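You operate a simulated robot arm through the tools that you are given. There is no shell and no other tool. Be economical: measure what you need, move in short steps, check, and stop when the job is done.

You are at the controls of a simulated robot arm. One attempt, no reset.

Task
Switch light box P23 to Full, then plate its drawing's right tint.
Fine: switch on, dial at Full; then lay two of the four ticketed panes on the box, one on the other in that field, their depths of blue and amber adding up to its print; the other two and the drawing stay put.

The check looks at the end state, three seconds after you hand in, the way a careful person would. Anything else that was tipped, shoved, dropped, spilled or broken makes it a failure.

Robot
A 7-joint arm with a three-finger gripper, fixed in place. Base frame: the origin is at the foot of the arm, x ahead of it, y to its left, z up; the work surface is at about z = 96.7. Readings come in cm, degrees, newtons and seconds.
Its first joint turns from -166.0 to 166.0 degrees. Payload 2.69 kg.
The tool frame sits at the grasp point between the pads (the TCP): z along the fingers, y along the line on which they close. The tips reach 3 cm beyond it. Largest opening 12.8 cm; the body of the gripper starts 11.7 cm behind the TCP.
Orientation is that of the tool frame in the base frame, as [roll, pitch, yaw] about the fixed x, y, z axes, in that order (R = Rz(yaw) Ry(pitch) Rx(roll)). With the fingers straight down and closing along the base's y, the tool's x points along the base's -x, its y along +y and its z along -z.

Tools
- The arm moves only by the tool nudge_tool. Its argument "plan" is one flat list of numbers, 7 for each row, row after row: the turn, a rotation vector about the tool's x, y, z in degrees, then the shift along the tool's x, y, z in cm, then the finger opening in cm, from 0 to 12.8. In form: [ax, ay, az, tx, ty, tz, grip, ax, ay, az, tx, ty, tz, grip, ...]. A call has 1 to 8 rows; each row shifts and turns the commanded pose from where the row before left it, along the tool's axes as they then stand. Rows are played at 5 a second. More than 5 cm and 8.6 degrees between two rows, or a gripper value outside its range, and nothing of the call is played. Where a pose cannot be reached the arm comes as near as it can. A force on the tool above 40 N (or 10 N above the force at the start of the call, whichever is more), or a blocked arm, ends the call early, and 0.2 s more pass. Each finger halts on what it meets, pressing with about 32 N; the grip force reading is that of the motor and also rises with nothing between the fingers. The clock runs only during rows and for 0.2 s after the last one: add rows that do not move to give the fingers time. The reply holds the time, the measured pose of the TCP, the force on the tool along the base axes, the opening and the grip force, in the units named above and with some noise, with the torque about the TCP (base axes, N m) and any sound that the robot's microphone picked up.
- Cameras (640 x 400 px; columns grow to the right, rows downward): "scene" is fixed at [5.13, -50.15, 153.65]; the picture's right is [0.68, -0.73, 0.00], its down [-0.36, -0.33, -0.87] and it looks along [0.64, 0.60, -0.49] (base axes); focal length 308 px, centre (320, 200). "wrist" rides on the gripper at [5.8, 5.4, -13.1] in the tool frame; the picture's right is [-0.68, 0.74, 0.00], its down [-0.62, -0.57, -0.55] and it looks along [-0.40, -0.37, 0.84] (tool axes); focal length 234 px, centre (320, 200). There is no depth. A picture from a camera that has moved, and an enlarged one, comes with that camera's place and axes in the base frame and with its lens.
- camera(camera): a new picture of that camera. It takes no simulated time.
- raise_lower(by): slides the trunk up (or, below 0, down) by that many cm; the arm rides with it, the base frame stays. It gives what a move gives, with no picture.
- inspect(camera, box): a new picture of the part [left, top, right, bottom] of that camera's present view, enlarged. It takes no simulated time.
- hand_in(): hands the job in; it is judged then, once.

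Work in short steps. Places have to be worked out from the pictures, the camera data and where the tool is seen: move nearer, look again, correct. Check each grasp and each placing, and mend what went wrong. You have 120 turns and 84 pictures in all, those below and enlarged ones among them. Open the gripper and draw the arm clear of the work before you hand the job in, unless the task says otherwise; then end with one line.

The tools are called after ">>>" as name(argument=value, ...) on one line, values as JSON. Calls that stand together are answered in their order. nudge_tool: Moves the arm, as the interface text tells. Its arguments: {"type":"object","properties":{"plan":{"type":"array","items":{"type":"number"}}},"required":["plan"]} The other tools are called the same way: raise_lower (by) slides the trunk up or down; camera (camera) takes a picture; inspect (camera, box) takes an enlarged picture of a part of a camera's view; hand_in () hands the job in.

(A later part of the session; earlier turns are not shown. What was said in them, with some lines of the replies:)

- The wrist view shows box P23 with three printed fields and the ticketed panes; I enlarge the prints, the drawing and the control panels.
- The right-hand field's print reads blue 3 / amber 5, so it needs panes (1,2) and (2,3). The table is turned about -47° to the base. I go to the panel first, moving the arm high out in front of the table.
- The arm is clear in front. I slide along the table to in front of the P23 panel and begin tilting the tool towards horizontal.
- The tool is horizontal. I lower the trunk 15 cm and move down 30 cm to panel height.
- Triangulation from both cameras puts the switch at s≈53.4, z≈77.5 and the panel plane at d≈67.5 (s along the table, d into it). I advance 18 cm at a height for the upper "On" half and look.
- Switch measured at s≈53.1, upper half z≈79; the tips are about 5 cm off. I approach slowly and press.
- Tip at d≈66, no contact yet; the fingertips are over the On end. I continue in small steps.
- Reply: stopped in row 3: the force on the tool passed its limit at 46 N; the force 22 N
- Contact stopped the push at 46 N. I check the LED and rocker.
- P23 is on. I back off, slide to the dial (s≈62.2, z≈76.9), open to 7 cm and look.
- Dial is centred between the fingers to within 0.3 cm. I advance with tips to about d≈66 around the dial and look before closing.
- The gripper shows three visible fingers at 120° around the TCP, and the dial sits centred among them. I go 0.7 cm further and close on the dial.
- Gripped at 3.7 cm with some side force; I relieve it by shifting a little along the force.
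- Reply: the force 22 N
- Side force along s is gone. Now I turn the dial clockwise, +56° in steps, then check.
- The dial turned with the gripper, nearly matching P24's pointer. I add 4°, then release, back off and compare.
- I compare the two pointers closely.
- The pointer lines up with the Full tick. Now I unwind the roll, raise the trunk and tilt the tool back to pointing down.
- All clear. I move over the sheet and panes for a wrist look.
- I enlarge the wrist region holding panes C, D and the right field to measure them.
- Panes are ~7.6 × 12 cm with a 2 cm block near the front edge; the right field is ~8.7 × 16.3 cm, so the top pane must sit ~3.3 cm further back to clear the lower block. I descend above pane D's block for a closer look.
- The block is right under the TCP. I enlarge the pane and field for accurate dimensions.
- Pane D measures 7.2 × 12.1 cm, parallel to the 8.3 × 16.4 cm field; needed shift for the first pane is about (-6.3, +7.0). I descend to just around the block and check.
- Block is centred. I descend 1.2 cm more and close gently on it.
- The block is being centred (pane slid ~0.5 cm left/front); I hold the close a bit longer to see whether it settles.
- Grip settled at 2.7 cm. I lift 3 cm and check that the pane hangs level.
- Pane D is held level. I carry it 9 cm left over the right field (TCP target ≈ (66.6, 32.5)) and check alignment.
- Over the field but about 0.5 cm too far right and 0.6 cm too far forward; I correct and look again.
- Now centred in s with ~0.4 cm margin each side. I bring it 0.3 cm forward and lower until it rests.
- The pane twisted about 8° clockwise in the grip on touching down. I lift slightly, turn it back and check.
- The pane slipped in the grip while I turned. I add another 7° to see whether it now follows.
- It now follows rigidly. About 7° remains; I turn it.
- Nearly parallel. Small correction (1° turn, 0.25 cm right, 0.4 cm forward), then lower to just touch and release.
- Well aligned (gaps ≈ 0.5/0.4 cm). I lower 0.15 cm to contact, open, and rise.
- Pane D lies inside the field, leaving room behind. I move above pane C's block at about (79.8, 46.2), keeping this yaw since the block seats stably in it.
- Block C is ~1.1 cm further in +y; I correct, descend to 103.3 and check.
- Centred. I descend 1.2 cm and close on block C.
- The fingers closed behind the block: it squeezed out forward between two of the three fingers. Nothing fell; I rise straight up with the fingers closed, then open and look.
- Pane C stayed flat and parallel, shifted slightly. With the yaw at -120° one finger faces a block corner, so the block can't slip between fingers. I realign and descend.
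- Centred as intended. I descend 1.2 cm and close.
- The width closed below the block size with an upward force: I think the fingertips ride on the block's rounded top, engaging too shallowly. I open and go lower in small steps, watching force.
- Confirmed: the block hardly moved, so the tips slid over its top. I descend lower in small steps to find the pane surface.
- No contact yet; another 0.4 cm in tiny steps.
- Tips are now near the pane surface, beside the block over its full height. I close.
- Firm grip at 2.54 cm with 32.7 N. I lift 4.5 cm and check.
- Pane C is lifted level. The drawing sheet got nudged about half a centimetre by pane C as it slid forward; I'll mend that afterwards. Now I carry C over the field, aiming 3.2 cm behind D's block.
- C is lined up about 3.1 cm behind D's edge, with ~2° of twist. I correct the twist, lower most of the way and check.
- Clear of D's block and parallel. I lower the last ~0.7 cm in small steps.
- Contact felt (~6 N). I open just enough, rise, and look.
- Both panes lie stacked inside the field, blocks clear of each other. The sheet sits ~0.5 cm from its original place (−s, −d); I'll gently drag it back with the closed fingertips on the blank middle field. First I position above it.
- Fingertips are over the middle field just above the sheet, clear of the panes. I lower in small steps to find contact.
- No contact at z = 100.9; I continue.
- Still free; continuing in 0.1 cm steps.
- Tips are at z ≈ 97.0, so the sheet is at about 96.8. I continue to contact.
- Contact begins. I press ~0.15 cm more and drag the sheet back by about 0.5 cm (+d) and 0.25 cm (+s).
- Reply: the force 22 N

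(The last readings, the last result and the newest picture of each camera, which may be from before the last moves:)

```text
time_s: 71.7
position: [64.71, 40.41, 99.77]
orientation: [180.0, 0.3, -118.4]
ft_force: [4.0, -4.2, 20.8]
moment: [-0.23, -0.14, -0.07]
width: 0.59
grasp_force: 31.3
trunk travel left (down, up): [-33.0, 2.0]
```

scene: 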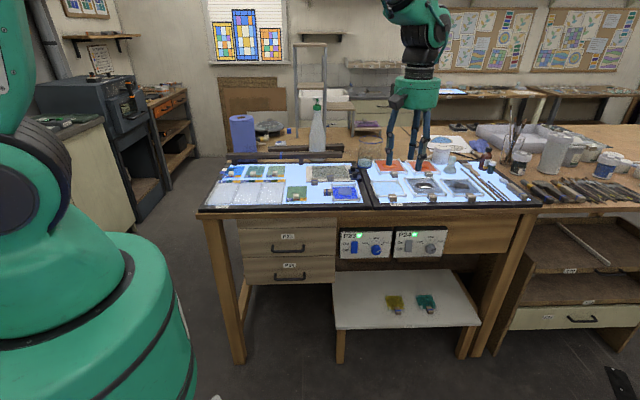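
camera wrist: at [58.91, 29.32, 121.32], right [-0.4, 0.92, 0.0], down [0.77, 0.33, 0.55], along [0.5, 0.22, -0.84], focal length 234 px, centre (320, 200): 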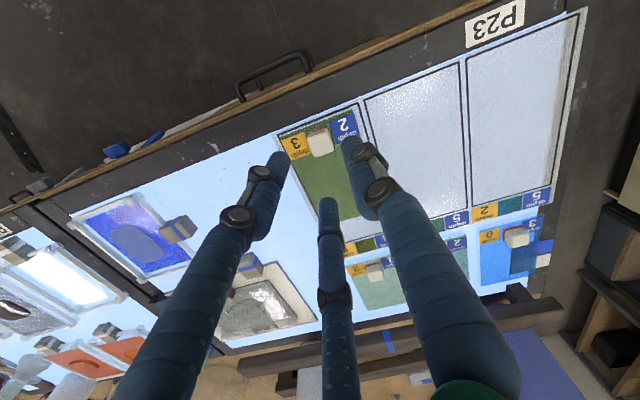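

About 20 N down; I drag gently.

>>> nudge_tool(plan=[0, 0, 0, -0.13, -0.12, 0, 0, 0, 0, 0, -0.13, -0.12, 0, 0, 0, 0, 0, -0.13, -0.12, 0, 0, 0, 0, 0, -0.1, -0.08, 0, 0, 0, 0, 0, 0, 0, 0, 0])

>>> inspect(camera="scene", box=[210, 155, 310, 215])

```text
time_s: 72.9
position: [64.94, 40.62, 99.57]
orientation: [179.9, 0.2, -118.5]
ft_force: [-9.8, 1.0, 27.9]
moment: [-0.05, 0.26, 0.01]
width: 0.62
grasp_force: 31.4
trunk travel left (down, up): [-33.0, 2.0]
```

```text
6.40 times, centred on (260, 185) of scene
camera zoom: at [5.13, -50.15, 153.65], right [0.68, -0.73, 0.0], down [-0.36, -0.33, -0.87], along [0.64, 0.6, -0.49], focal length 1972 px, centre (704, 296)
```

zoom: 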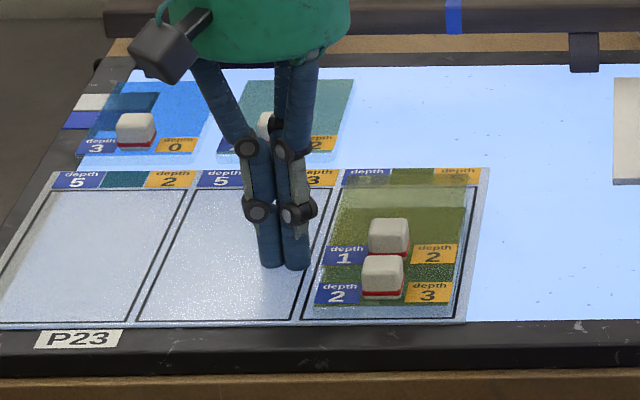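

The sheet moved only about 1 px while lateral force built up to 10 N; I continue the drag another 0.5 cm.

>>> nudge_tool(plan=[0, 0, 0, -0.13, -0.12, -0.02, 0, 0, 0, 0, -0.13, -0.12, 0, 0, 0, 0, 0, -0.13, -0.1, 0, 0, 0, 0, 0, -0.13, -0.05, 0, 0, 0, 0, 0, 0, 0, 0, 0])

>>> inspect(camera="scene", box=[210, 155, 310, 215])

```text
time_s: 74.1
position: [65.47, 40.77, 99.52]
orientation: [-180.0, 0.2, -118.4]
ft_force: [-6.5, -10.1, 31.0]
moment: [-0.31, 0.16, -0.01]
width: 0.6
grasp_force: 31.9
trunk travel left (down, up): [-33.0, 2.0]
```

```text
6.40 times, centred on (260, 185) of scene
camera zoom: at [5.13, -50.15, 153.65], right [0.68, -0.73, 0.0], down [-0.36, -0.33, -0.87], along [0.64, 0.6, -0.49], focal length 1972 px, centre (704, 296)
```

zoom: 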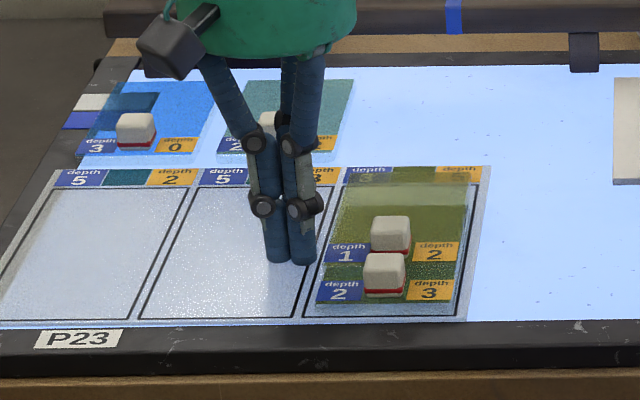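

The sheet is now following; roughly 0.2 cm remains. One more short drag, then lift off.

>>> nudge_tool(plan=[0, 0, 0, -0.1, -0.08, 0, 0, 0, 0, 0, -0.1, -0.08, 0, 0, 0, 0, 0, 0, 0, 0, 0, 0, 0, 0, 0, 0, -0.5, 0, 0, 0, 0, 0, 0, -3, 0, 0, 0, 0, 0, 0, -5, 0, 0, 0, 0, 0, 0, -5, 0])

>>> inspect(camera="scene", box=[230, 160, 310, 210])

```text
time_s: 75.7
position: [66.21, 41.01, 112.74]
orientation: [179.7, -0.1, -118.4]
ft_force: [0.0, -0.2, -0.3]
moment: [0.02, -0.05, -0.05]
width: 0.2
grasp_force: 31.0
trunk travel left (down, up): [-33.0, 2.0]
```

```text
8.00 times, centred on (270, 185) of scene
camera zoom: at [5.13, -50.15, 153.65], right [0.68, -0.73, 0.0], down [-0.36, -0.33, -0.87], along [0.64, 0.6, -0.49], focal length 2465 px, centre (720, 320)
```

zoom: 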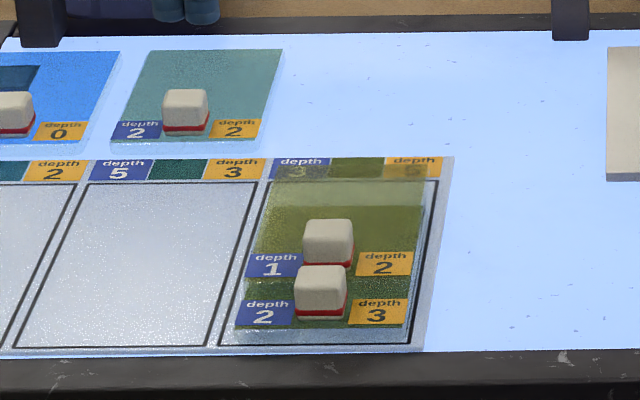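

The sheet is back within ~0.1–0.2 cm of its original place, with both panes riding along. I move so the wrist camera looks straight down on the stack to check its back edge.

>>> nudge_tool(plan=[0, 0, 0, -1.95, -3.95, -1, 0, 0, 0, 0, -1.95, -3.95, 0, 0, 0, 0, 0, -1.95, -3.95, 0, 0, 0, 0, 0, 0, 0, 0, 0])

>>> inspect(camera="wrist", box=[220, 0, 420, 140])

```text
time_s: 76.7
position: [79.25, 40.29, 114.16]
orientation: [179.9, 0.0, -118.4]
ft_force: [0.5, 0.4, -0.3]
moment: [0.01, 0.08, -0.01]
width: 0.17
grasp_force: 31.8
trunk travel left (down, up): [-33.0, 2.0]
```

```text
2.86 times, centred on (320, 70) of wrist
camera zoom: at [71.82, 37.88, 127.29], right [-0.33, 0.95, 0.0], down [0.79, 0.27, 0.55], along [0.52, 0.18, -0.84], focal length 669 px, centre (320, 571)
```

zoom: 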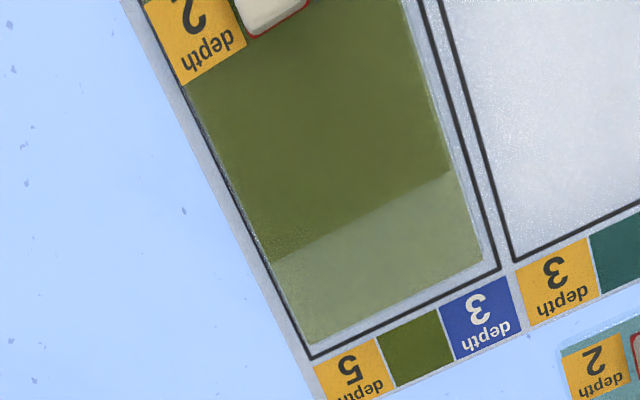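

Both panes lie within the field's lines and the overlap matches the printed olive. I open the gripper, raise and draw the arm back off the table.

>>> nudge_tool(plan=[0, 0, 0, 0, 0, -4, 2, 0, 0, 0, 0, 0, -4, 5, 0, 0, 0, 0, 0, -4, 8, 0, 0, 0, 4.7, 1, 0, 8, 0, 0, 0, 4.7, 1, 0, 8, 0, 0, 0, 4.7, 1, 0, 8, 0, 0, 0, 4.7, 1, 0, 8, 0, 0, 0, 4.7, 1, 0, 8])

>>> nudge_tool(plan=[0, 0, 0, 4.7, 1, 0, 8, 0, 0, 0, 4.7, 1, 0, 8, 0, 0, 0, 4.7, 1, 0, 8, 0, 0, 0, 4.7, 1, 0, 8])

>>> camera(camera="scene")

```text
time_s: 78.5
position: [63.58, 22.16, 126.24]
orientation: [179.9, 0.0, -118.5]
ft_force: [0.0, 0.2, 0.4]
moment: [-0.03, 0.02, 0.02]
width: 8.0
grasp_force: 0.2
trunk travel left (down, up): [-33.0, 2.0]
```

```text
time_s: 79.5
position: [51.44, 7.24, 125.85]
orientation: [179.9, -0.1, -118.4]
ft_force: [0.1, -0.2, 0.6]
moment: [-0.01, -0.05, 0.0]
width: 8.04
grasp_force: 0.0
trunk travel left (down, up): [-33.0, 2.0]
```

```text
1 pictures are left
```

scene: 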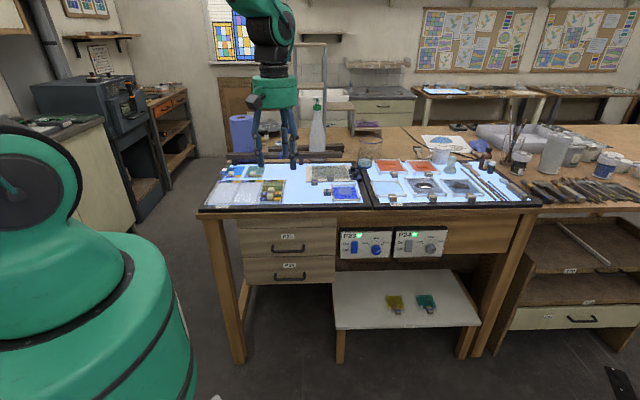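

The scene is in order: P23 is lit and at Full, the two panes are stacked in the right field, and the arm is clear. I hand in.

>>> hand_in()

```text
The job is handed in.
```

P23 is on at Full, and panes (1,2) and (2,3) lie stacked in the drawing's right field, adding up to its 3/5 print. While I was gripping the second pane it pushed the drawing about 0.5 cm; I dragged it back to within 0.1–0.2 cm of its original place before handing in.
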